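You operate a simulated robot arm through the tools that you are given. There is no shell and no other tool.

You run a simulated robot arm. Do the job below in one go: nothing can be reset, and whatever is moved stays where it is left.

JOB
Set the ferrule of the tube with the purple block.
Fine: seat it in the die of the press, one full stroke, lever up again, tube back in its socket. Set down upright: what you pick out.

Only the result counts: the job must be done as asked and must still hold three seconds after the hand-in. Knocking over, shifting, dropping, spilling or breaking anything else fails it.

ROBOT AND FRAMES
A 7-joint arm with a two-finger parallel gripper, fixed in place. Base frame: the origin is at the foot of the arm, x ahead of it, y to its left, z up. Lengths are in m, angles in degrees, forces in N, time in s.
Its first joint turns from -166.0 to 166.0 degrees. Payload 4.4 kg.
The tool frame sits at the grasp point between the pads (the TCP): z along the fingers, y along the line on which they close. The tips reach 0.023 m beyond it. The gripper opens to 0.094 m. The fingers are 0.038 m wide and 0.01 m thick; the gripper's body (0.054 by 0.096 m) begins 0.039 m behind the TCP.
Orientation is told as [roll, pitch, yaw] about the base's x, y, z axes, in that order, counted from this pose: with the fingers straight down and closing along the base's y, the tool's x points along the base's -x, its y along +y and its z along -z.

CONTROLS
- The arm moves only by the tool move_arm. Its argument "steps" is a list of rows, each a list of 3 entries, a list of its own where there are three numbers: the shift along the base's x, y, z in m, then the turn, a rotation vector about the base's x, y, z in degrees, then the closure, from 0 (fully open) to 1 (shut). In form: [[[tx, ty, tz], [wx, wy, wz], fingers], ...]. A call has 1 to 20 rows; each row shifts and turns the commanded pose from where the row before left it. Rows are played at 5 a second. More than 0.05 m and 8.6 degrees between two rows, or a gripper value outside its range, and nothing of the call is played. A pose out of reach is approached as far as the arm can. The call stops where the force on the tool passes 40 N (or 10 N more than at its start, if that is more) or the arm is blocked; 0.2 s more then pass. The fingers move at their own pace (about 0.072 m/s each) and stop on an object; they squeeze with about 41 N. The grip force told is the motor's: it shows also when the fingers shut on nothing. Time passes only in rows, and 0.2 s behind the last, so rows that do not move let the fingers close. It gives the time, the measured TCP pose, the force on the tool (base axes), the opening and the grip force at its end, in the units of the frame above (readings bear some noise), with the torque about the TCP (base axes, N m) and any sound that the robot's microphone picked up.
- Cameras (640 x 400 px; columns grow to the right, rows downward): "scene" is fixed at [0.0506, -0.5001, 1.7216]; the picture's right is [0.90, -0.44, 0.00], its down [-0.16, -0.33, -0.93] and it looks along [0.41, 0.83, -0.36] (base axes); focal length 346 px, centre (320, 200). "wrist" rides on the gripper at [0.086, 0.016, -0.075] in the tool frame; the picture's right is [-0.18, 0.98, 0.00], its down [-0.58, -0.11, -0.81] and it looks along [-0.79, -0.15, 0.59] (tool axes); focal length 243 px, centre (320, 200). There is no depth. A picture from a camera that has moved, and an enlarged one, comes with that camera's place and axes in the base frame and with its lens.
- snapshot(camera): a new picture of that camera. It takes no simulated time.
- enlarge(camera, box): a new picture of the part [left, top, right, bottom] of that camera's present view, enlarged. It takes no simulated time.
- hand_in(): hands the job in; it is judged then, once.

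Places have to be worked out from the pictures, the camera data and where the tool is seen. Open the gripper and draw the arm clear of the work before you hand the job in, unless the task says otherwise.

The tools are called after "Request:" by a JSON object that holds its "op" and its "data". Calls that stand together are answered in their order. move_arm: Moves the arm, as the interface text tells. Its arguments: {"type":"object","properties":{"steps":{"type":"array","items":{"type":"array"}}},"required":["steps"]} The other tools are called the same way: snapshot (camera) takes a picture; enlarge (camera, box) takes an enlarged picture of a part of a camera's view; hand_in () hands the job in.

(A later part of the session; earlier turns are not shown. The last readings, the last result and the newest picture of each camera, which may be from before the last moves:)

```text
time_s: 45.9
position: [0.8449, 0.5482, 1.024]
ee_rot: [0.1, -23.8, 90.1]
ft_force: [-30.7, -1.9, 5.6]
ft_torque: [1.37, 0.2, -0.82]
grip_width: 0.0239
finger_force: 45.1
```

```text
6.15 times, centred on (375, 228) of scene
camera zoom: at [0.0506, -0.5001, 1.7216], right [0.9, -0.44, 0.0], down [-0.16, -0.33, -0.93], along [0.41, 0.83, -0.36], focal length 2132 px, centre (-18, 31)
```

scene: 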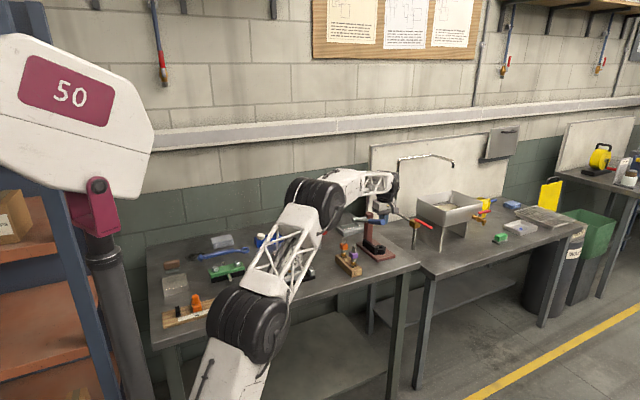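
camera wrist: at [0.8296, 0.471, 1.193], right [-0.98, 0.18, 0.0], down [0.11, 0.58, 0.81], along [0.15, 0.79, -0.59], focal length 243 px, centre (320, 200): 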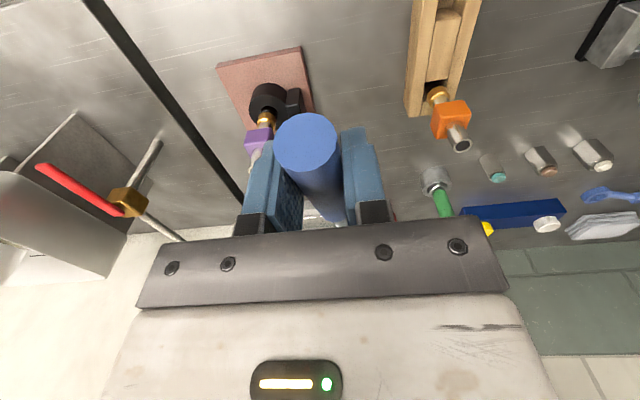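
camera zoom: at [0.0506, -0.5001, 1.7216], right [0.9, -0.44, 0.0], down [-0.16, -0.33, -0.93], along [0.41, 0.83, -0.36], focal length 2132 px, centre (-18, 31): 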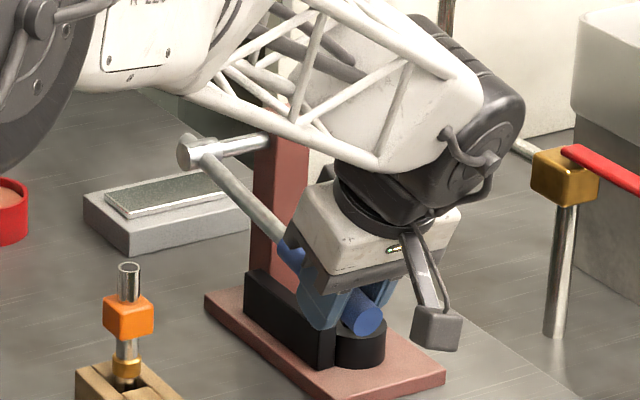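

x load is −31 N, so I correct 0.8 mm toward −x first and go on along the arc.

Request:
{"op": "move_arm", "data": {"steps": [[[-0.0008, 0, 0], [0, 0, 0], 1], [[0, 0.001, -0.0069], [2, 0, 0], 1], [[0, 0.0012, -0.0069], [2, 0, 0], 1], [[0, 0.0015, -0.0068], [2, 0, 0], 1], [[0, 0.0016, -0.0068], [2, 0, 0], 1], [[0, 0, 0], [0, 0, 0], 1]]}}

Request:
{"op": "enlarge", "data": {"camera": "scene", "box": [350, 195, 400, 260]}}

Request:
{"op": "snapshot", "data": {"camera": "wrist"}}

```text
time_s: 47.3
position: [0.8443, 0.5532, 0.9967]
ee_rot: [0.0, -31.9, 90.0]
ft_force: [-32.7, 19.3, 9.3]
ft_torque: [0.95, 0.31, -0.83]
grip_width: 0.0241
finger_force: 45.2
```

```text
6.15 times, centred on (375, 228) of scene
camera zoom: at [0.0506, -0.5001, 1.7216], right [0.9, -0.44, 0.0], down [-0.16, -0.33, -0.93], along [0.41, 0.83, -0.36], focal length 2132 px, centre (-18, 31)
```

zoom: 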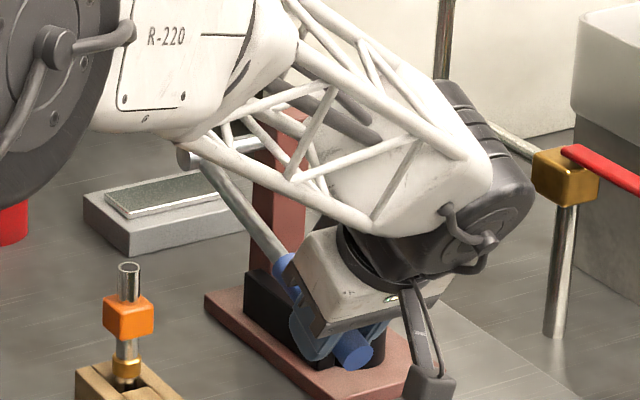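

```text
taken
camera wrist: at [0.8299, 0.4399, 1.0138], right [-0.98, 0.16, 0.1], down [0.11, 0.07, 0.99], along [0.15, 0.99, -0.08], focal length 243 px, centre (320, 200)
```

wrist: 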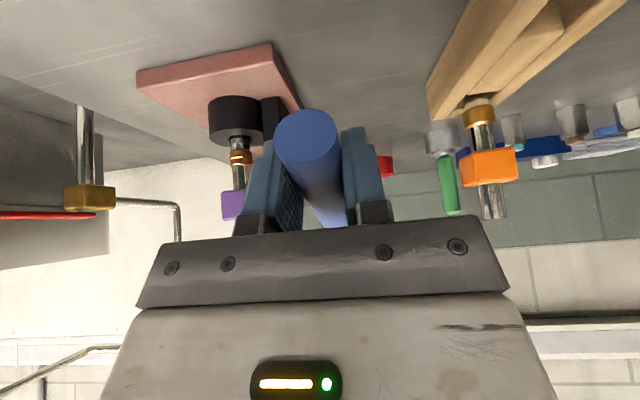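

The tube still stands untouched; the lever is about 15° below level with 9 N vertical load. I correct the side loads (−1 mm x, +0.5 mm y) and continue.

Request:
{"op": "move_arm", "data": {"steps": [[[-0.001, 0.0005, 0], [0, 0, 0], 1], [[0, 0.0018, -0.0067], [2, 0, 0], 1], [[0, 0.002, -0.0067], [2, 0, 0], 1], [[0, 0, 0], [0, 0, 0], 1]]}}

Request:
{"op": "enlarge", "data": {"camera": "scene", "box": [350, 195, 400, 260]}}

```text
time_s: 48.2
position: [0.8448, 0.5557, 0.988]
ee_rot: [-0.1, -35.8, 89.9]
ft_force: [-16.4, -7.8, 8.0]
ft_torque: [0.2, 0.41, -0.77]
grip_width: 0.0238
finger_force: 45.3
stopped in row 4: the force on the tool passed its limit at 61 N (the readings are from after the stop); the commanded pose is now the measured one
```

```text
6.15 times, centred on (375, 228) of scene
camera zoom: at [0.0506, -0.5001, 1.7216], right [0.9, -0.44, 0.0], down [-0.16, -0.33, -0.93], along [0.41, 0.83, -0.36], focal length 2132 px, centre (-18, 31)
```

zoom: 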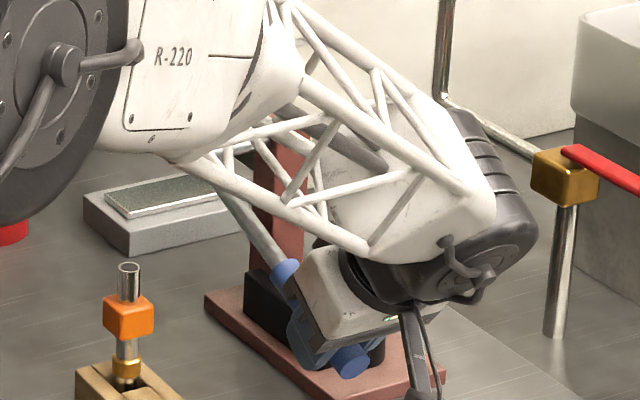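

The arm stopped at about 18° below level after a force spike, possibly the end of the stroke. I probe with small steps to see whether it is a hard stop.

Request:
{"op": "move_arm", "data": {"steps": [[[0, 0.0009, -0.0033], [1, 0, 0], 1], [[0, 0.0009, -0.0033], [1, 0, 0], 1]]}}

Request:
{"op": "enlarge", "data": {"camera": "scene", "box": [350, 195, 400, 260]}}

```text
time_s: 48.5
position: [0.8449, 0.5567, 0.9875]
ee_rot: [0.0, -36.5, 90.1]
ft_force: [-10.3, -6.1, 5.8]
ft_torque: [-0.09, 0.52, -0.93]
grip_width: 0.0235
finger_force: 44.8
stopped in row 1: the force on the tool passed its limit at 46 N (the readings are from after the stop); the commanded pose is now the measured one
```

```text
6.15 times, centred on (375, 228) of scene
camera zoom: at [0.0506, -0.5001, 1.7216], right [0.9, -0.44, 0.0], down [-0.16, -0.33, -0.93], along [0.41, 0.83, -0.36], focal length 2132 px, centre (-18, 31)
```

zoom: 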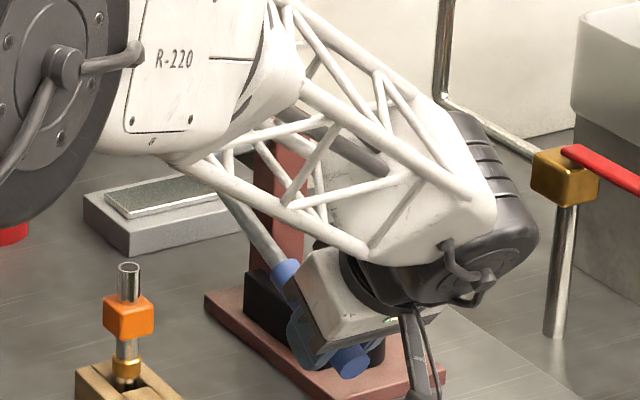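

It stopped again almost at once. To see the direction of the resisting force I take a very small step that stays under the limit.

Request:
{"op": "move_arm", "data": {"steps": [[[0, 0.0003, -0.001], [0.3, 0, 0], 1]]}}

Request:
{"op": "snapshot", "data": {"camera": "wrist"}}

```text
time_s: 48.9
position: [0.8455, 0.5557, 0.9881]
ee_rot: [-0.2, -36.8, 90.2]
ft_force: [-26.1, -16.0, 17.4]
ft_torque: [-1.02, 0.6, -0.67]
grip_width: 0.0237
finger_force: 44.6
```

```text
taken
camera wrist: at [0.8298, 0.4411, 0.9946], right [-0.98, 0.15, 0.11], down [0.11, -0.02, 0.99], along [0.15, 0.99, 0.0], focal length 243 px, centre (320, 200)
```

wrist: 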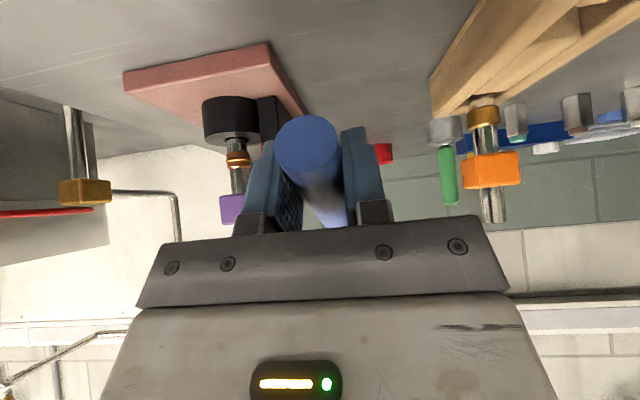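

The resistance is stiff and upward (17 N for 1 mm), like a hard stop. I enlarge the views to see the lever, ferrule and anything that might be touching.

Request:
{"op": "enlarge", "data": {"camera": "wrist", "box": [180, 60, 340, 240]}}

Request:
{"op": "enlarge", "data": {"camera": "scene", "box": [345, 210, 405, 270]}}

```text
2.22 times, centred on (260, 150) of wrist
camera zoom: at [0.8298, 0.4411, 0.9946], right [-0.98, 0.15, 0.11], down [0.11, -0.02, 0.99], along [0.15, 0.99, 0.0], focal length 539 px, centre (453, 311)
```

zoom: 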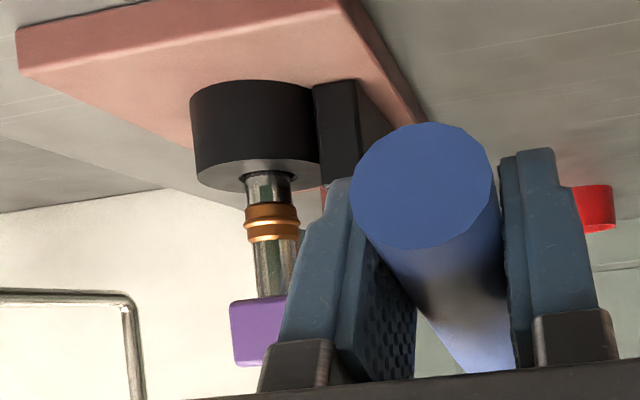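

```text
6.67 times, centred on (375, 240) of scene
camera zoom: at [0.0506, -0.5001, 1.7216], right [0.9, -0.44, 0.0], down [-0.16, -0.33, -0.93], along [0.41, 0.83, -0.36], focal length 2309 px, centre (-47, -67)
```

zoom: 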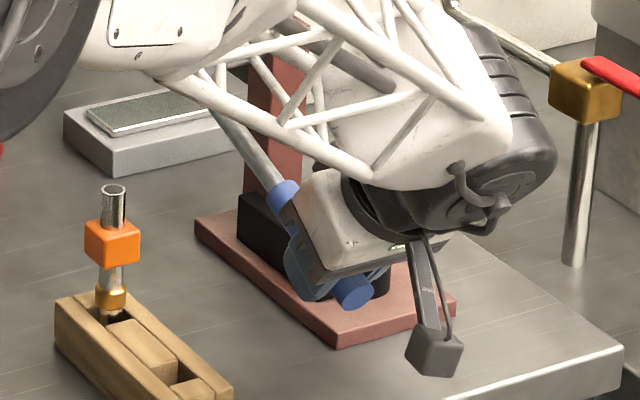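

The ferrule now shows a pressed-in groove, so the stroke has been completed at the lever's bottom stop. I bring the lever back up along the same arc, in short runs with load checks.

Request:
{"op": "move_arm", "data": {"steps": [[[-0.0006, -0.0004, 0.001], [0, 0, 0], 1], [[0, -0.002, 0.0067], [-2, 0, 0], 1], [[0, -0.0018, 0.0068], [-2, 0, 0], 1], [[0, -0.0015, 0.0068], [-2, 0, 0], 1], [[0, 0, 0], [0, 0, 0], 1]]}}

Request:
{"op": "enlarge", "data": {"camera": "scene", "box": [345, 210, 405, 270]}}

```text
time_s: 50.1
position: [0.8456, 0.5512, 1.0077]
ee_rot: [0.1, -30.7, 89.9]
ft_force: [-9.3, -9.5, -12.3]
ft_torque: [-1.45, 0.33, -0.77]
grip_width: 0.0238
finger_force: 45.2
```

```text
6.67 times, centred on (375, 240) of scene
camera zoom: at [0.0506, -0.5001, 1.7216], right [0.9, -0.44, 0.0], down [-0.16, -0.33, -0.93], along [0.41, 0.83, -0.36], focal length 2309 px, centre (-47, -67)
```

zoom: 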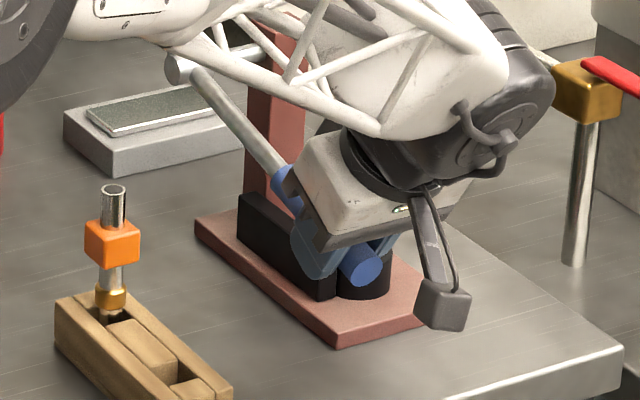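

Going well (12 N lifting load). I continue upward.

Request:
{"op": "move_arm", "data": {"steps": [[[-0.0002, -0.0015, 0.0068], [-2, 0, 0], 1], [[0, -0.001, 0.007], [-2, 0, 0], 1], [[0, -0.0008, 0.0069], [-2, 0, 0], 1], [[0, -0.0006, 0.0069], [-2, 0, 0], 1], [[0, -0.0003, 0.007], [-2, 0, 0], 1], [[0, 0, 0], [0, 0, 0], 1]]}}

Request:
{"op": "enlarge", "data": {"camera": "scene", "box": [345, 200, 405, 260]}}

```text
time_s: 51.5
position: [0.8465, 0.547, 1.0411]
ee_rot: [-0.1, -20.7, 90.1]
ft_force: [-24.2, -18.6, -6.3]
ft_torque: [-1.23, 0.27, -0.79]
grip_width: 0.024
finger_force: 45.3
```

```text
6.67 times, centred on (375, 230) of scene
camera zoom: at [0.0506, -0.5001, 1.7216], right [0.9, -0.44, 0.0], down [-0.16, -0.33, -0.93], along [0.41, 0.83, -0.36], focal length 2309 px, centre (-47, 0)
```

zoom: 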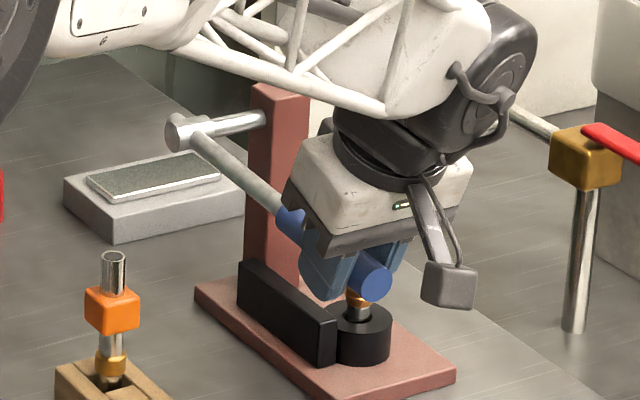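

The lever is near level; −24 N in x and −19 N in y need small corrections, and then I go on.

Request:
{"op": "move_arm", "data": {"steps": [[[-0.0005, -0.0004, 0.003], [-1, 0, 0], 1], [[0, -0.0001, 0.007], [-2, 0, 0], 1], [[0, 0.0001, 0.007], [-2, 0, 0], 1], [[0, 0.0003, 0.007], [-2, 0, 0], 1], [[0, 0.0005, 0.007], [-2, 0, 0], 1], [[0, 0, 0], [0, 0, 0], 1]]}}

Request:
{"op": "enlarge", "data": {"camera": "scene", "box": [345, 200, 405, 260]}}

```text
time_s: 52.9
position: [0.8446, 0.5475, 1.0739]
ee_rot: [-0.1, -11.8, 90.1]
ft_force: [25.3, -2.2, -3.2]
ft_torque: [-0.55, -0.2, -1.08]
grip_width: 0.0239
finger_force: 44.9
```

```text
6.67 times, centred on (375, 230) of scene
camera zoom: at [0.0506, -0.5001, 1.7216], right [0.9, -0.44, 0.0], down [-0.16, -0.33, -0.93], along [0.41, 0.83, -0.36], focal length 2309 px, centre (-47, 0)
```

zoom: 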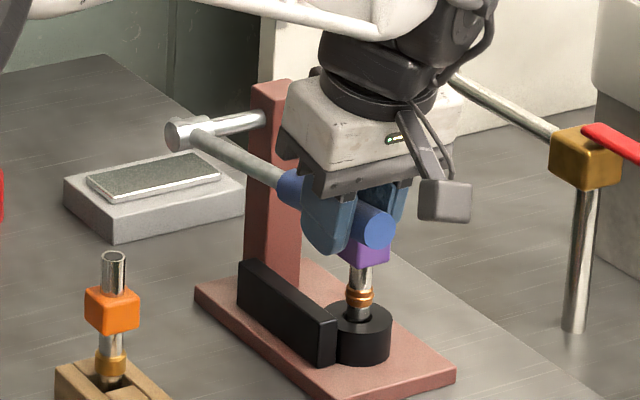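

The ferrule's crimp groove is visible now, and the lever is about 8° above level. I correct +0.6 mm in x and finish raising it toward its starting angle.

Request:
{"op": "move_arm", "data": {"steps": [[[0.0006, 0, 0], [0, 0, 0], 1], [[0, 0.0009, 0.0069], [-2, 0, 0], 1], [[0, 0.0012, 0.0068], [-2, 0, 0], 1], [[0, 0.0014, 0.0068], [-2, 0, 0], 1], [[0, 0.0016, 0.0068], [-2, 0, 0], 1], [[0, 0, 0], [0, 0, 0], 1]]}}

Request:
{"op": "enlarge", "data": {"camera": "scene", "box": [345, 200, 405, 260]}}

```text
time_s: 54.1
position: [0.8447, 0.5525, 1.097]
ee_rot: [-0.2, -4.3, 90.1]
ft_force: [15.9, 4.5, -2.8]
ft_torque: [-0.01, -0.53, -0.89]
grip_width: 0.0239
finger_force: 45.0
stopped in row 5: the force on the tool passed its limit at 43 N (the readings are from after the stop); the commanded pose is now the measured one
```

```text
6.67 times, centred on (375, 230) of scene
camera zoom: at [0.0506, -0.5001, 1.7216], right [0.9, -0.44, 0.0], down [-0.16, -0.33, -0.93], along [0.41, 0.83, -0.36], focal length 2309 px, centre (-47, 0)
```

zoom: 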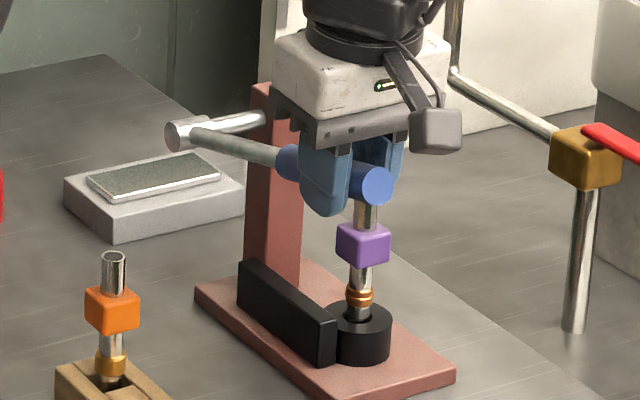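

A side-load spike stopped the arm at about 15°. Compared with the starting picture the handle end must rise another ~22 mm; I continue with a small x correction.

Request:
{"op": "move_arm", "data": {"steps": [[[0.0004, 0.0002, 0.0005], [0, 0, 0], 1], [[0, 0.0018, 0.0067], [-1.5, 0, 0], 1], [[0, 0.002, 0.0066], [-1.5, 0, 0], 1], [[0, 0, 0], [0, 0, 0], 1]]}}

Request:
{"op": "enlarge", "data": {"camera": "scene", "box": [345, 200, 405, 260]}}

```text
time_s: 55.1
position: [0.8436, 0.5561, 1.1116]
ee_rot: [0.0, -1.4, 90.1]
ft_force: [4.6, 11.2, -14.6]
ft_torque: [-1.31, -0.22, -1.03]
grip_width: 0.0237
finger_force: 45.1
```

```text
6.67 times, centred on (375, 230) of scene
camera zoom: at [0.0506, -0.5001, 1.7216], right [0.9, -0.44, 0.0], down [-0.16, -0.33, -0.93], along [0.41, 0.83, -0.36], focal length 2309 px, centre (-47, 0)
```

zoom: 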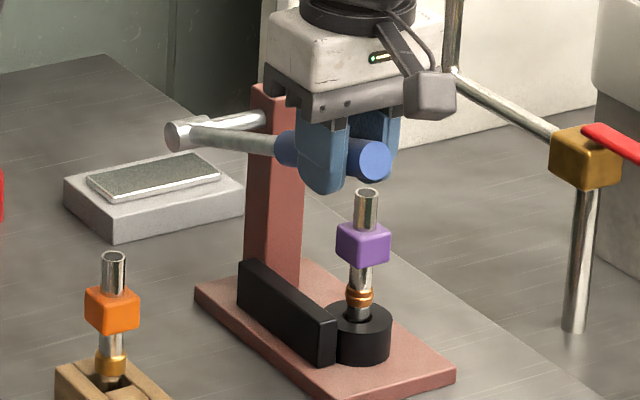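

Nearly there: the handle end is about 7 mm below its starting height. I raise it the rest, feeling for its upper stop.

Request:
{"op": "move_arm", "data": {"steps": [[[0, 0.0012, 0.0034], [-1, 0, 0], 1], [[0, 0.0012, 0.0034], [-1, 0, 0], 1], [[0, 0, 0], [0, 0, 0], 1]]}}

Request:
{"op": "enlarge", "data": {"camera": "scene", "box": [345, 200, 405, 260]}}

```text
time_s: 55.9
position: [0.8445, 0.5579, 1.116]
ee_rot: [-0.1, 0.7, 90.0]
ft_force: [20.0, 8.9, -23.0]
ft_torque: [0.74, -0.41, -0.99]
grip_width: 0.024
finger_force: 44.8
```

```text
6.67 times, centred on (375, 230) of scene
camera zoom: at [0.0506, -0.5001, 1.7216], right [0.9, -0.44, 0.0], down [-0.16, -0.33, -0.93], along [0.41, 0.83, -0.36], focal length 2309 px, centre (-47, 0)
```

zoom: 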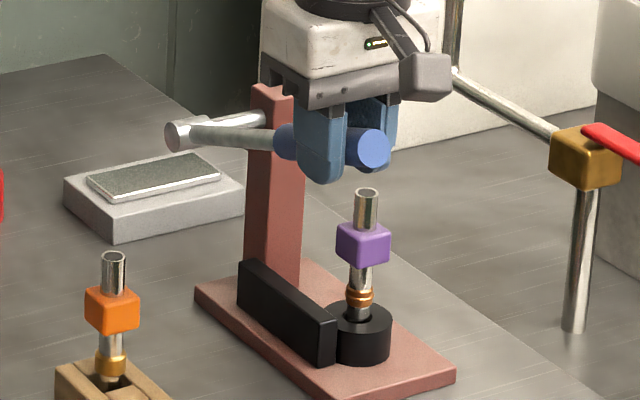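

The handle end is back at its starting picture position and presses against resistance (upper stop). I ease the side load and open the fingers.

Request:
{"op": "move_arm", "data": {"steps": [[[0.0004, 0, 0], [0, 0, 0], 1], [[0, 0, 0], [0, 0, 0], 0.6], [[0, 0, 0], [0, 0, 0], 0.3], [[0, 0, 0], [0, 0, 0], 0], [[0, 0, 0], [0, 0, 0], 0], [[0, 0, 0], [0, 0, 0], 0]]}}

Request:
{"op": "enlarge", "data": {"camera": "scene", "box": [345, 200, 405, 260]}}

Request:
{"op": "snapshot", "data": {"camera": "wrist"}}

```text
time_s: 57.3
position: [0.8452, 0.5577, 1.1178]
ee_rot: [-0.2, 0.5, 90.1]
ft_force: [-0.5, -0.1, 0.1]
ft_torque: [0.03, -0.02, 0.02]
grip_width: 0.094
finger_force: 0.0
```

```text
6.67 times, centred on (375, 230) of scene
camera zoom: at [0.0506, -0.5001, 1.7216], right [0.9, -0.44, 0.0], down [-0.16, -0.33, -0.93], along [0.41, 0.83, -0.36], focal length 2309 px, centre (-47, 0)
```

zoom: 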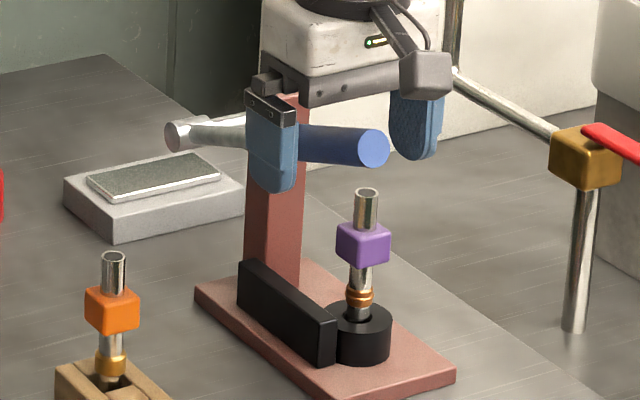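

```text
taken
camera wrist: at [0.8293, 0.4711, 1.1936], right [-0.98, 0.18, 0.0], down [0.11, 0.59, 0.8], along [0.15, 0.79, -0.6], focal length 243 px, centre (320, 200)
```

wrist: 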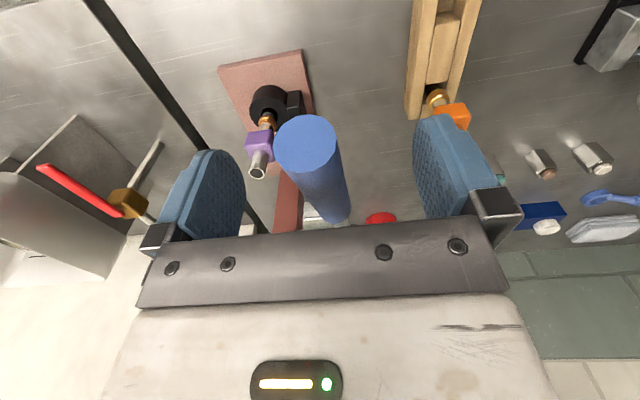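

The lever rests in its raised position again, and the tube stands as before. I rise, level the tool, and move over the tube with the fingers half open.

Request:
{"op": "move_arm", "data": {"steps": [[[0, 0, 0.045], [0.5, 0, 0], 0], [[0, 0, 0.045], [0, 0, 0], 0], [[0.0255, 0.0235, 0], [0, 0, 0], 0.5], [[0.0255, 0.0235, 0], [0, 0, 0], 0.5], [[0.025, 0.0233, 0], [0, 0, 0], 0.5], [[0, 0, -0.04], [0, 0, 0], 0.5], [[0, 0, -0.04], [0, 0, 0], 0.5], [[0, 0, 0], [0, 0, 0], 0.5], [[0, 0, 0], [0, 0, 0], 0.5]]}}

Request:
{"op": "snapshot", "data": {"camera": "wrist"}}

Request:
{"op": "enlarge", "data": {"camera": "wrist", "box": [270, 0, 370, 140]}}

Request:
{"op": "enlarge", "data": {"camera": "scene", "box": [355, 200, 405, 265]}}

```text
time_s: 59.3
position: [0.9214, 0.629, 1.1284]
ee_rot: [-0.1, 0.2, 90.1]
ft_force: [0.4, 0.1, -0.3]
ft_torque: [0.03, 0.01, -0.04]
grip_width: 0.0472
finger_force: 0.1
```

```text
taken
camera wrist: at [0.9056, 0.5413, 1.2022], right [-0.98, 0.18, 0.0], down [0.11, 0.58, 0.81], along [0.15, 0.79, -0.59], focal length 243 px, centre (320, 200)
```

wrist: 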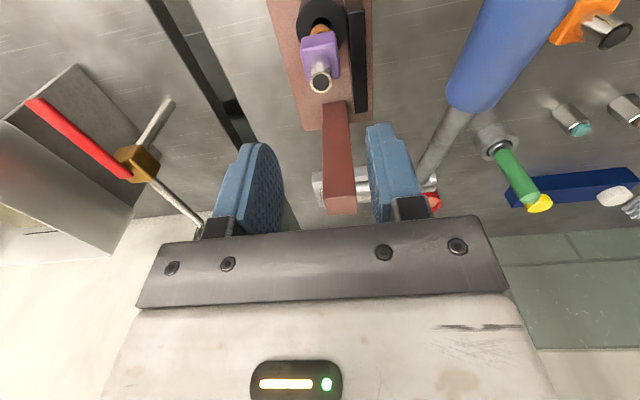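

```text
2.86 times, centred on (320, 70) of wrist
camera zoom: at [0.9056, 0.5413, 1.2022], right [-0.98, 0.18, 0.0], down [0.11, 0.58, 0.81], along [0.15, 0.79, -0.59], focal length 693 px, centre (320, 571)
```

zoom: 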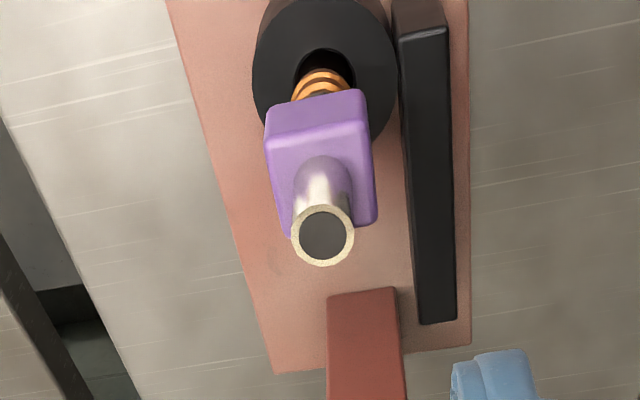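

```text
6.15 times, centred on (380, 232) of scene
camera zoom: at [0.0506, -0.5001, 1.7216], right [0.9, -0.44, 0.0], down [-0.16, -0.33, -0.93], along [0.41, 0.83, -0.36], focal length 2132 px, centre (-49, 0)
```

zoom: 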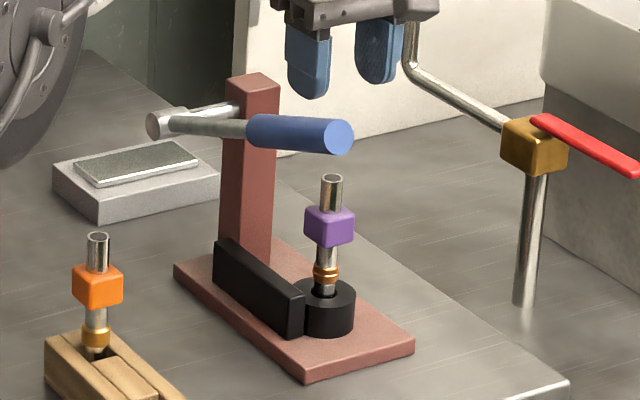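

Lever, base plate and tube are where they were, and the ferrule shows the set grooves. The tube axis is about 2 mm to +y of the tool, so I correct and lower around the block.

Request:
{"op": "move_arm", "data": {"steps": [[[-0.0004, 0.0018, -0.0415], [0, 0, 0], 0.5], [[0, 0, -0.0415], [0, 0, 0], 0.5], [[0, 0, -0.041], [0, 0, 0], 0.5], [[0, 0, 0], [0, 0, 0], 0.5], [[0, 0, 0], [0, 0, 0], 0.5]]}}

Request:
{"op": "enlarge", "data": {"camera": "wrist", "box": [260, 60, 380, 240]}}

Request:
{"op": "enlarge", "data": {"camera": "scene", "box": [370, 215, 395, 250]}}

```text
time_s: 60.5
position: [0.9233, 0.6293, 1.0011]
ee_rot: [-0.1, 0.1, 90.1]
ft_force: [0.1, 0.0, 0.5]
ft_torque: [-0.02, 0.01, 0.03]
grip_width: 0.047
finger_force: 0.1
```

```text
2.22 times, centred on (320, 150) of wrist
camera zoom: at [0.9075, 0.5418, 1.0754], right [-0.98, 0.18, 0.0], down [0.11, 0.58, 0.81], along [0.15, 0.79, -0.59], focal length 539 px, centre (320, 311)
```

zoom: 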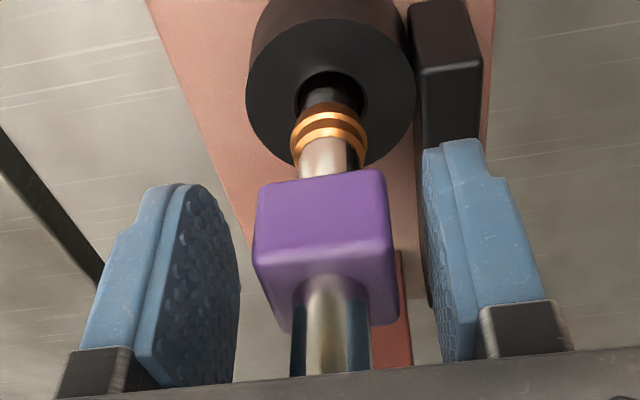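

```text
11.43 times, centred on (382, 232) of scene
camera zoom: at [0.0506, -0.5001, 1.7216], right [0.9, -0.44, 0.0], down [-0.16, -0.33, -0.93], along [0.41, 0.83, -0.36], focal length 3959 px, centre (-394, -171)
```

zoom: 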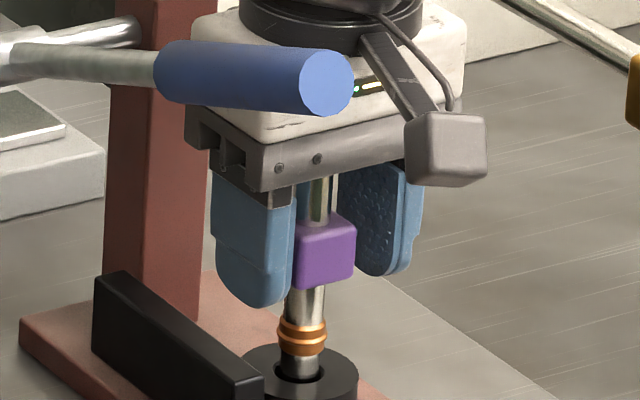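

The tool sits about 2.3 mm to +x and 1.5 mm to −y of the tube; I correct and close on the block.

Request:
{"op": "move_arm", "data": {"steps": [[[-0.0023, 0.0015, 0.0005], [0, 0, 0], 0.5], [[0, 0, 0], [0, 0, 0], 0.5], [[0, 0, 0], [0, 0, 0], 0.65], [[0, 0, 0], [0, 0, 0], 1], [[0, 0, 0], [0, 0, 0], 1], [[0, 0, 0], [0, 0, 0], 1], [[0, 0, 0], [0, 0, 0], 1]]}}

Request:
{"op": "enlarge", "data": {"camera": "wrist", "box": [260, 60, 380, 240]}}

Request:
{"op": "enlarge", "data": {"camera": "scene", "box": [370, 215, 395, 250]}}

```text
time_s: 62.1
position: [0.9202, 0.632, 1.0037]
ee_rot: [-0.1, 0.2, 90.2]
ft_force: [-0.6, 0.6, -0.2]
ft_torque: [0.01, -0.03, 0.02]
grip_width: 0.0269
finger_force: 40.7
```

```text
2.22 times, centred on (320, 150) of wrist
camera zoom: at [0.9044, 0.544, 1.0773], right [-0.98, 0.18, 0.0], down [0.11, 0.58, 0.81], along [0.15, 0.79, -0.59], focal length 539 px, centre (320, 311)
```

zoom: 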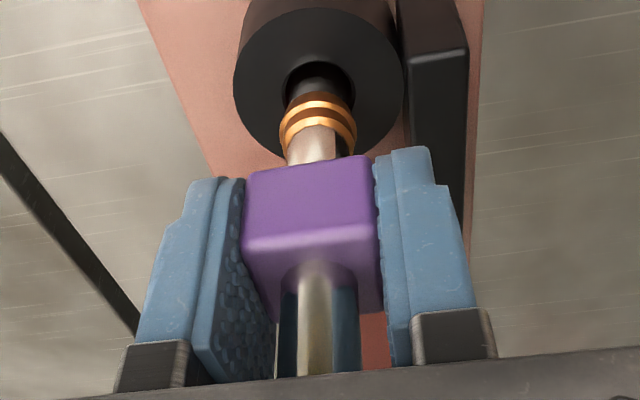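

```text
11.43 times, centred on (382, 232) of scene
camera zoom: at [0.0506, -0.5001, 1.7216], right [0.9, -0.44, 0.0], down [-0.16, -0.33, -0.93], along [0.41, 0.83, -0.36], focal length 3959 px, centre (-394, -171)
```

zoom: 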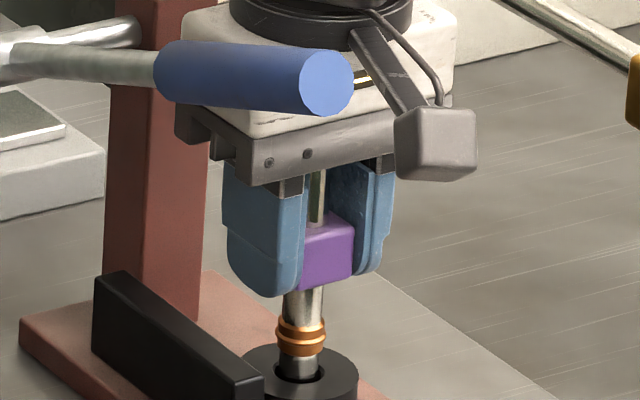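

The block is held again. I lift straight out of the die, then carry the tube back around the front of the lever toward the rack, at a safe height.

Request:
{"op": "move_arm", "data": {"steps": [[[0, 0, 0.01], [0, 0, 0], 1], [[0, 0, 0.015], [0, 0, 0], 1], [[0, 0, 0.025], [0, 0, 0], 1], [[0, 0, 0.045], [0, 0, 0], 1], [[0, -0.0485, 0.005], [0, 0, 0], 1], [[0, -0.0485, 0], [0, 0, 0], 1], [[0, -0.0485, 0], [0, 0, 0], 1], [[0, -0.0485, 0], [0, 0, 0], 1], [[-0.0478, 0, 0], [0, 0, 0], 1], [[-0.0478, 0, 0], [0, 0, 0], 1], [[-0.0478, 0, 0], [0, 0, 0], 1], [[-0.0478, 0, 0], [0, 0, 0], 1], [[0, 0.04, 0], [0, 0, 0], 1], [[0, 0.04, 0], [0, 0, 0], 1], [[0, 0.041, 0], [0, 0, 0], 1], [[0, 0, 0], [0, 0, 0], 1], [[0, 0, 0], [0, 0, 0], 1]]}}

Request:
{"op": "snapshot", "data": {"camera": "wrist"}}

Request:
{"op": "enlarge", "data": {"camera": "wrist", "box": [270, 0, 370, 150]}}

Request:
{"op": "enlarge", "data": {"camera": "scene", "box": [330, 215, 370, 280]}}

```text
time_s: 65.7
position: [0.7283, 0.5598, 1.1033]
ee_rot: [-0.1, 0.1, 90.1]
ft_force: [-0.2, 0.0, -1.1]
ft_torque: [-0.02, -0.01, -0.03]
grip_width: 0.0271
finger_force: 40.6
```

```text
taken
camera wrist: at [0.7133, 0.473, 1.1772], right [-0.98, 0.18, 0.0], down [0.11, 0.58, 0.81], along [0.15, 0.79, -0.59], focal length 243 px, centre (320, 200)
```

wrist: 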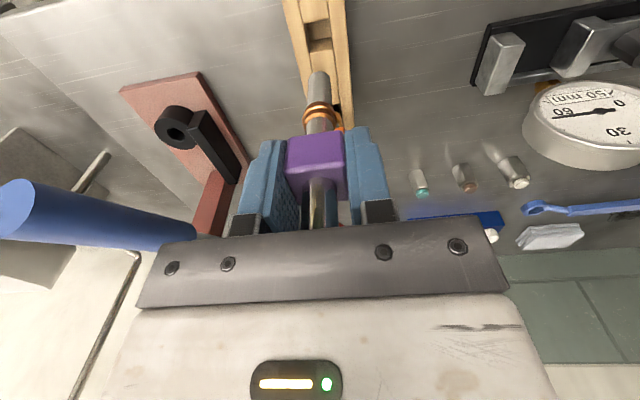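

```text
2.67 times, centred on (320, 75) of wrist
camera zoom: at [0.7133, 0.473, 1.1772], right [-0.98, 0.18, 0.0], down [0.11, 0.58, 0.81], along [0.15, 0.79, -0.59], focal length 647 px, centre (320, 533)
```

zoom: 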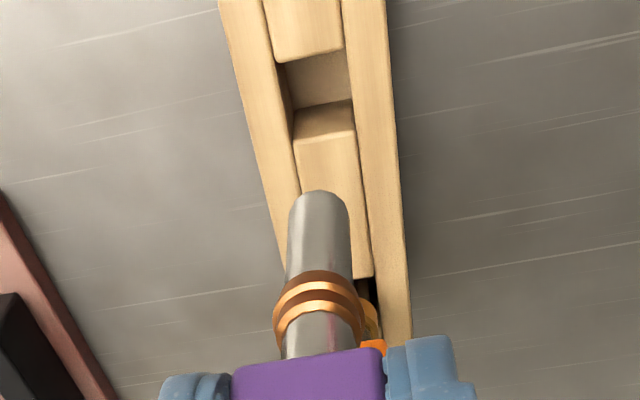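

```text
6.15 times, centred on (350, 248) of scene
camera zoom: at [0.0506, -0.5001, 1.7216], right [0.9, -0.44, 0.0], down [-0.16, -0.33, -0.93], along [0.41, 0.83, -0.36], focal length 2132 px, centre (135, -92)
```

zoom: 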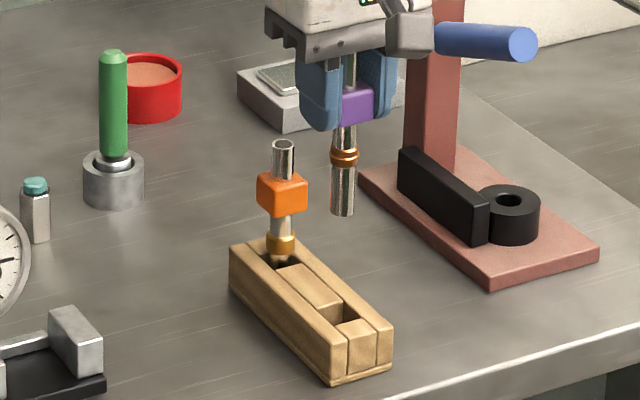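

The tube is above its socket. Matching the original grasp pose (camera at 0.7149, 0.4712, tube now about 1.5 mm more toward −y in the grip), I need +1.6 mm in x. I lower to about 12 mm above the rack and check.

Request:
{"op": "move_arm", "data": {"steps": [[[0.0016, 0, -0.03], [0, 0, 0], 1], [[0, 0, -0.028], [0, 0, 0], 1], [[0, 0, 0], [0, 0, 0], 1], [[0, 0, 0], [0, 0, 0], 1]]}}

Request:
{"op": "enlarge", "data": {"camera": "wrist", "box": [280, 10, 360, 150]}}

Request:
{"op": "enlarge", "data": {"camera": "scene", "box": [340, 240, 364, 280]}}

```text
time_s: 66.7
position: [0.7302, 0.5599, 1.047]
ee_rot: [-0.1, 0.2, 90.1]
ft_force: [-0.1, 0.5, -1.5]
ft_torque: [-0.01, 0.01, -0.02]
grip_width: 0.0271
finger_force: 40.9
```

```text
2.86 times, centred on (320, 80) of wrist
camera zoom: at [0.7146, 0.4717, 1.1208], right [-0.98, 0.18, 0.0], down [0.11, 0.58, 0.81], along [0.15, 0.79, -0.59], focal length 693 px, centre (320, 543)
```

zoom: 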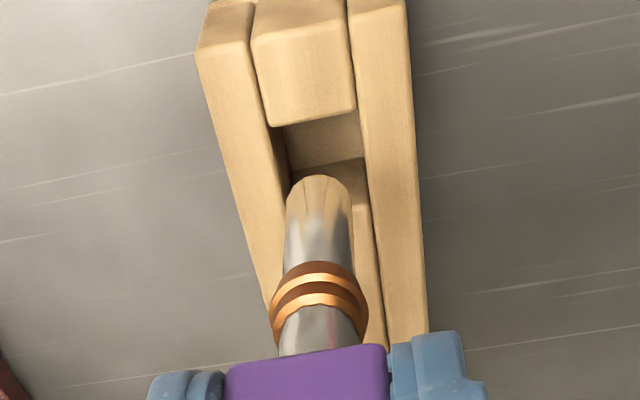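

```text
10.00 times, centred on (352, 260) of scene
camera zoom: at [0.0506, -0.5001, 1.7216], right [0.9, -0.44, 0.0], down [-0.16, -0.33, -0.93], along [0.41, 0.83, -0.36], focal length 3464 px, centre (0, -400)
```

zoom: 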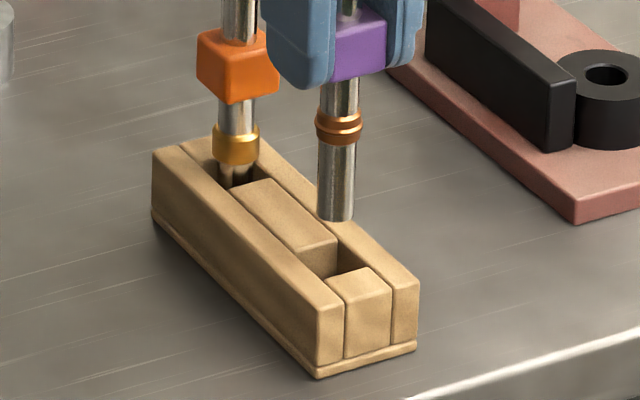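

The tube is within about 1–1.5 mm of the socket's centre. I shift 1 mm toward −x and lower the tip into the socket, watching the force.

Request:
{"op": "move_arm", "data": {"steps": [[[-0.001, 0, -0.008], [0, 0, 0], 1], [[0, 0, -0.008], [0, 0, 0], 1], [[0, 0, -0.008], [0, 0, 0], 1], [[0, 0, 0], [0, 0, 0], 1]]}}

Request:
{"op": "enlarge", "data": {"camera": "wrist", "box": [280, 10, 360, 150]}}

Request:
{"op": "enlarge", "data": {"camera": "scene", "box": [340, 240, 364, 280]}}

```text
time_s: 67.7
position: [0.7286, 0.5583, 1.0212]
ee_rot: [-0.1, -0.1, 90.1]
ft_force: [-0.2, -0.9, -0.5]
ft_torque: [-0.02, -0.02, -0.04]
grip_width: 0.027
finger_force: 41.4
```

```text
2.86 times, centred on (320, 80) of wrist
camera zoom: at [0.7135, 0.4715, 1.096], right [-0.98, 0.18, 0.0], down [0.11, 0.58, 0.81], along [0.15, 0.79, -0.59], focal length 693 px, centre (320, 543)
```

zoom: 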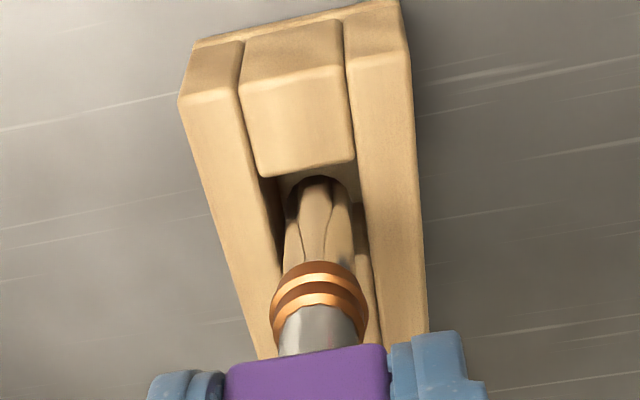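

```text
10.00 times, centred on (352, 260) of scene
camera zoom: at [0.0506, -0.5001, 1.7216], right [0.9, -0.44, 0.0], down [-0.16, -0.33, -0.93], along [0.41, 0.83, -0.36], focal length 3464 px, centre (0, -400)
```

zoom: 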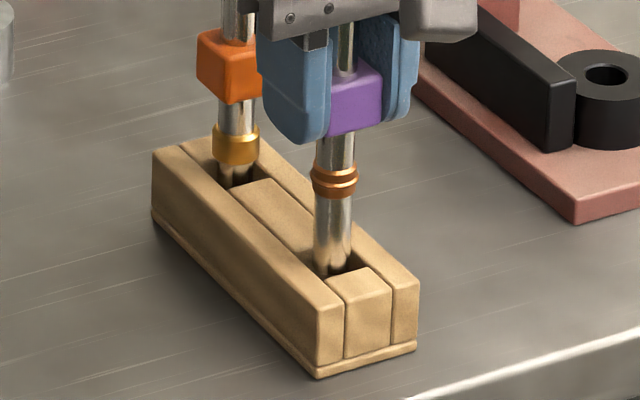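

The tip has entered the socket without force and is well centred. I lower further to just above the bottom.

Request:
{"op": "move_arm", "data": {"steps": [[[0, 0, -0.007], [0, 0, 0], 1], [[0, 0, -0.007], [0, 0, 0], 1], [[0, 0, -0.007], [0, 0, 0], 1], [[0, 0, 0], [0, 0, 0], 1]]}}

Request:
{"op": "enlarge", "data": {"camera": "wrist", "box": [280, 10, 360, 150]}}

Request:
{"op": "enlarge", "data": {"camera": "scene", "box": [340, 240, 364, 280]}}

```text
time_s: 68.7
position: [0.7275, 0.5595, 1.0024]
ee_rot: [-0.1, 0.1, 90.1]
ft_force: [-0.2, -0.8, 0.1]
ft_torque: [-0.02, 0.02, -0.02]
grip_width: 0.0271
finger_force: 41.3
```

```text
2.86 times, centred on (320, 80) of wrist
camera zoom: at [0.7134, 0.4716, 1.0759], right [-0.98, 0.18, 0.0], down [0.11, 0.58, 0.81], along [0.15, 0.79, -0.59], focal length 693 px, centre (320, 543)
```

zoom: 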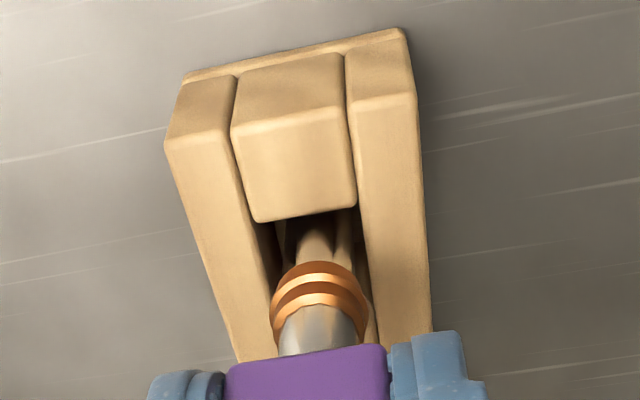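

```text
10.00 times, centred on (352, 260) of scene
camera zoom: at [0.0506, -0.5001, 1.7216], right [0.9, -0.44, 0.0], down [-0.16, -0.33, -0.93], along [0.41, 0.83, -0.36], focal length 3464 px, centre (0, -400)
```

zoom: 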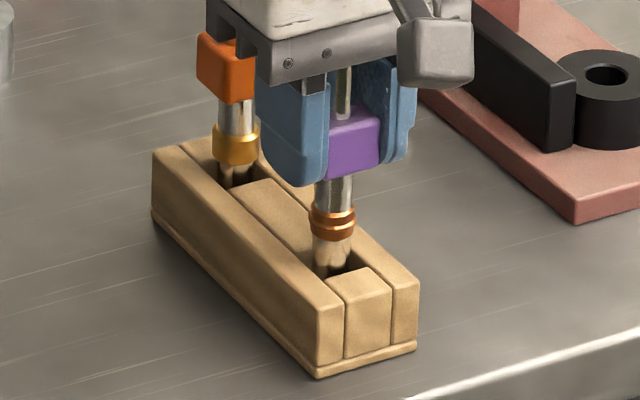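

About 5 mm remain to the original resting height and there is still no contact force. I lower 4 mm more gently.

Request:
{"op": "move_arm", "data": {"steps": [[[0, 0, -0.002], [0, 0, 0], 1], [[0, 0, -0.002], [0, 0, 0], 1], [[0, 0, 0], [0, 0, 0], 1]]}}

Request:
{"op": "enlarge", "data": {"camera": "scene", "box": [340, 240, 364, 280]}}

```text
time_s: 69.5
position: [0.7271, 0.5583, 0.9976]
ee_rot: [-0.1, 0.1, 90.2]
ft_force: [0.4, 0.6, -0.6]
ft_torque: [0.01, -0.02, -0.02]
grip_width: 0.0273
finger_force: 41.5
```

```text
10.00 times, centred on (352, 260) of scene
camera zoom: at [0.0506, -0.5001, 1.7216], right [0.9, -0.44, 0.0], down [-0.16, -0.33, -0.93], along [0.41, 0.83, -0.36], focal length 3464 px, centre (0, -400)
```

zoom: 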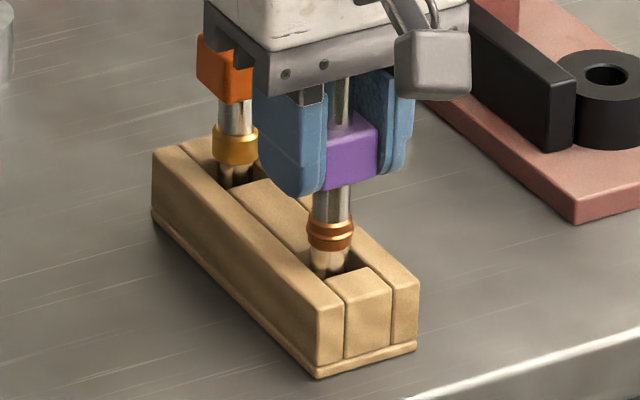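

Almost at the resting height. I go down in 1 mm steps until it touches.

Request:
{"op": "move_arm", "data": {"steps": [[[0, 0, -0.001], [0, 0, 0], 1], [[0, 0, 0], [0, 0, 0], 1]]}}

Request:
{"op": "enlarge", "data": {"camera": "wrist", "box": [280, 30, 360, 170]}}

Request:
{"op": "enlarge", "data": {"camera": "scene", "box": [340, 240, 364, 280]}}

```text
time_s: 70.1
position: [0.7281, 0.5584, 0.9972]
ee_rot: [-0.1, 0.1, 90.0]
ft_force: [0.6, 0.4, -0.8]
ft_torque: [-0.01, 0.0, 0.03]
grip_width: 0.027
finger_force: 40.4
```

```text
2.86 times, centred on (320, 100) of wrist
camera zoom: at [0.7121, 0.471, 1.0706], right [-0.98, 0.18, 0.0], down [0.11, 0.58, 0.81], along [0.15, 0.79, -0.59], focal length 693 px, centre (320, 486)
```

zoom: 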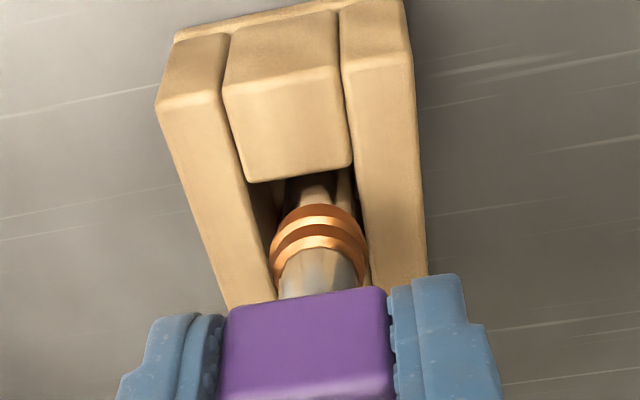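

```text
10.00 times, centred on (352, 260) of scene
camera zoom: at [0.0506, -0.5001, 1.7216], right [0.9, -0.44, 0.0], down [-0.16, -0.33, -0.93], along [0.41, 0.83, -0.36], focal length 3464 px, centre (0, -400)
```

zoom: 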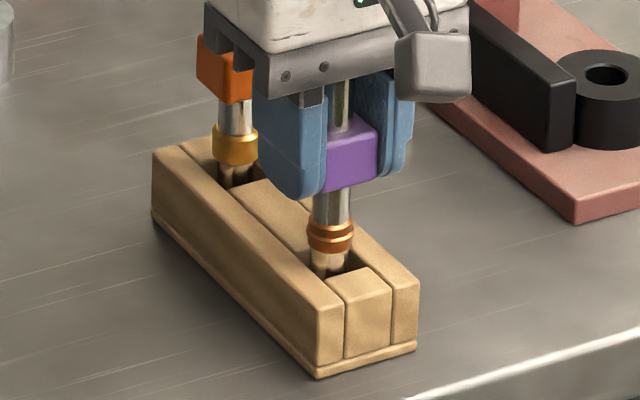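

It is at the original height with no load yet, about 1–2 mm toward −x of the earlier place. I recentre slightly and lower another millimetre.

Request:
{"op": "move_arm", "data": {"steps": [[[0.0013, 0, 0], [0, 0, 0], 1], [[0, 0, -0.001], [0, 0, 0], 1], [[0, 0, 0], [0, 0, 0], 1]]}}

Request:
{"op": "enlarge", "data": {"camera": "wrist", "box": [280, 30, 360, 170]}}

Request:
{"op": "enlarge", "data": {"camera": "scene", "box": [340, 240, 364, 280]}}

```text
time_s: 70.9
position: [0.7279, 0.5589, 0.9959]
ee_rot: [-0.1, 0.1, 90.2]
ft_force: [1.0, -0.1, 0.4]
ft_torque: [0.01, 0.02, -0.01]
grip_width: 0.0272
finger_force: 41.2
```

```text
2.86 times, centred on (320, 100) of wrist
camera zoom: at [0.7137, 0.4719, 1.0701], right [-0.98, 0.18, 0.0], down [0.11, 0.58, 0.81], along [0.15, 0.79, -0.59], focal length 693 px, centre (320, 486)
```

zoom: 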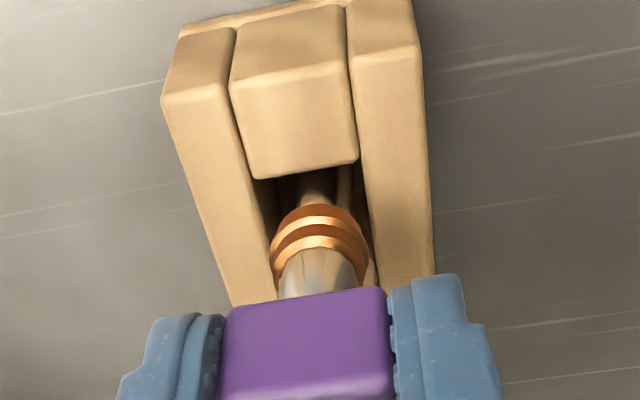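

```text
10.00 times, centred on (352, 260) of scene
camera zoom: at [0.0506, -0.5001, 1.7216], right [0.9, -0.44, 0.0], down [-0.16, -0.33, -0.93], along [0.41, 0.83, -0.36], focal length 3464 px, centre (0, -400)
```

zoom: 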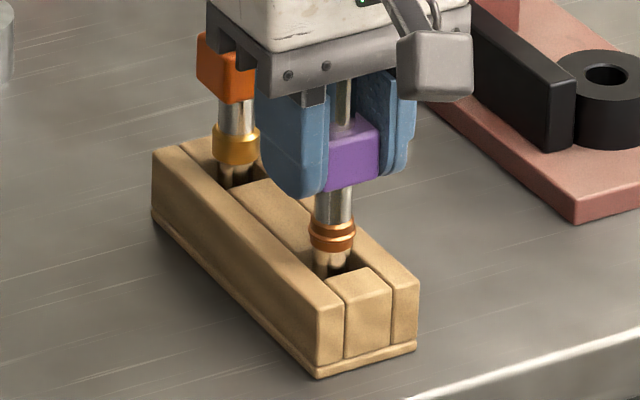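

Centred now, still no contact. I continue downward by single millimetres.

Request:
{"op": "move_arm", "data": {"steps": [[[0, 0, -0.001], [0, 0, 0], 1], [[0, 0, 0], [0, 0, 0], 1]]}}

```text
time_s: 71.5
position: [0.7301, 0.5594, 0.9952]
ee_rot: [-0.1, 0.1, 90.1]
ft_force: [-1.6, -0.4, -0.3]
ft_torque: [0.02, -0.01, -0.01]
grip_width: 0.0269
finger_force: 41.1
```

Still free; one more millimetre.

Request:
{"op": "move_arm", "data": {"steps": [[[0, 0, -0.001], [0, 0, 0], 1], [[0, 0, 0], [0, 0, 0], 1]]}}

Request:
{"op": "enlarge", "data": {"camera": "scene", "box": [340, 240, 364, 280]}}

Request:
{"op": "enlarge", "data": {"camera": "wrist", "box": [280, 30, 360, 170]}}

```text
time_s: 72.1
position: [0.7294, 0.559, 0.9952]
ee_rot: [-0.2, 0.2, 90.2]
ft_force: [-0.9, 2.1, 12.1]
ft_torque: [0.16, 0.12, -0.03]
grip_width: 0.0272
finger_force: 41.2
```

```text
10.00 times, centred on (352, 260) of scene
camera zoom: at [0.0506, -0.5001, 1.7216], right [0.9, -0.44, 0.0], down [-0.16, -0.33, -0.93], along [0.41, 0.83, -0.36], focal length 3464 px, centre (0, -400)
```

zoom: 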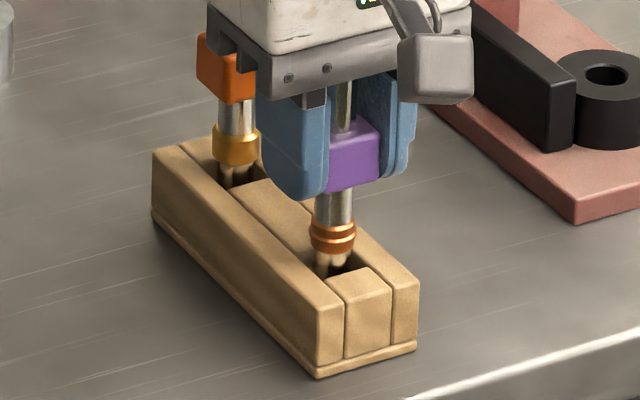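

```text
2.86 times, centred on (320, 100) of wrist
camera zoom: at [0.714, 0.4719, 1.069], right [-0.98, 0.18, 0.0], down [0.11, 0.58, 0.81], along [0.15, 0.79, -0.59], focal length 693 px, centre (320, 486)
```

zoom: 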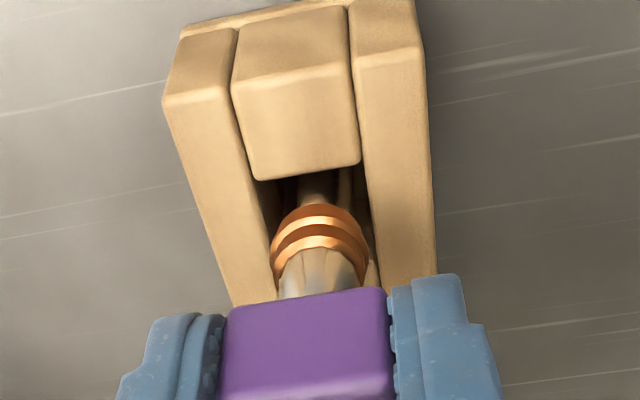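

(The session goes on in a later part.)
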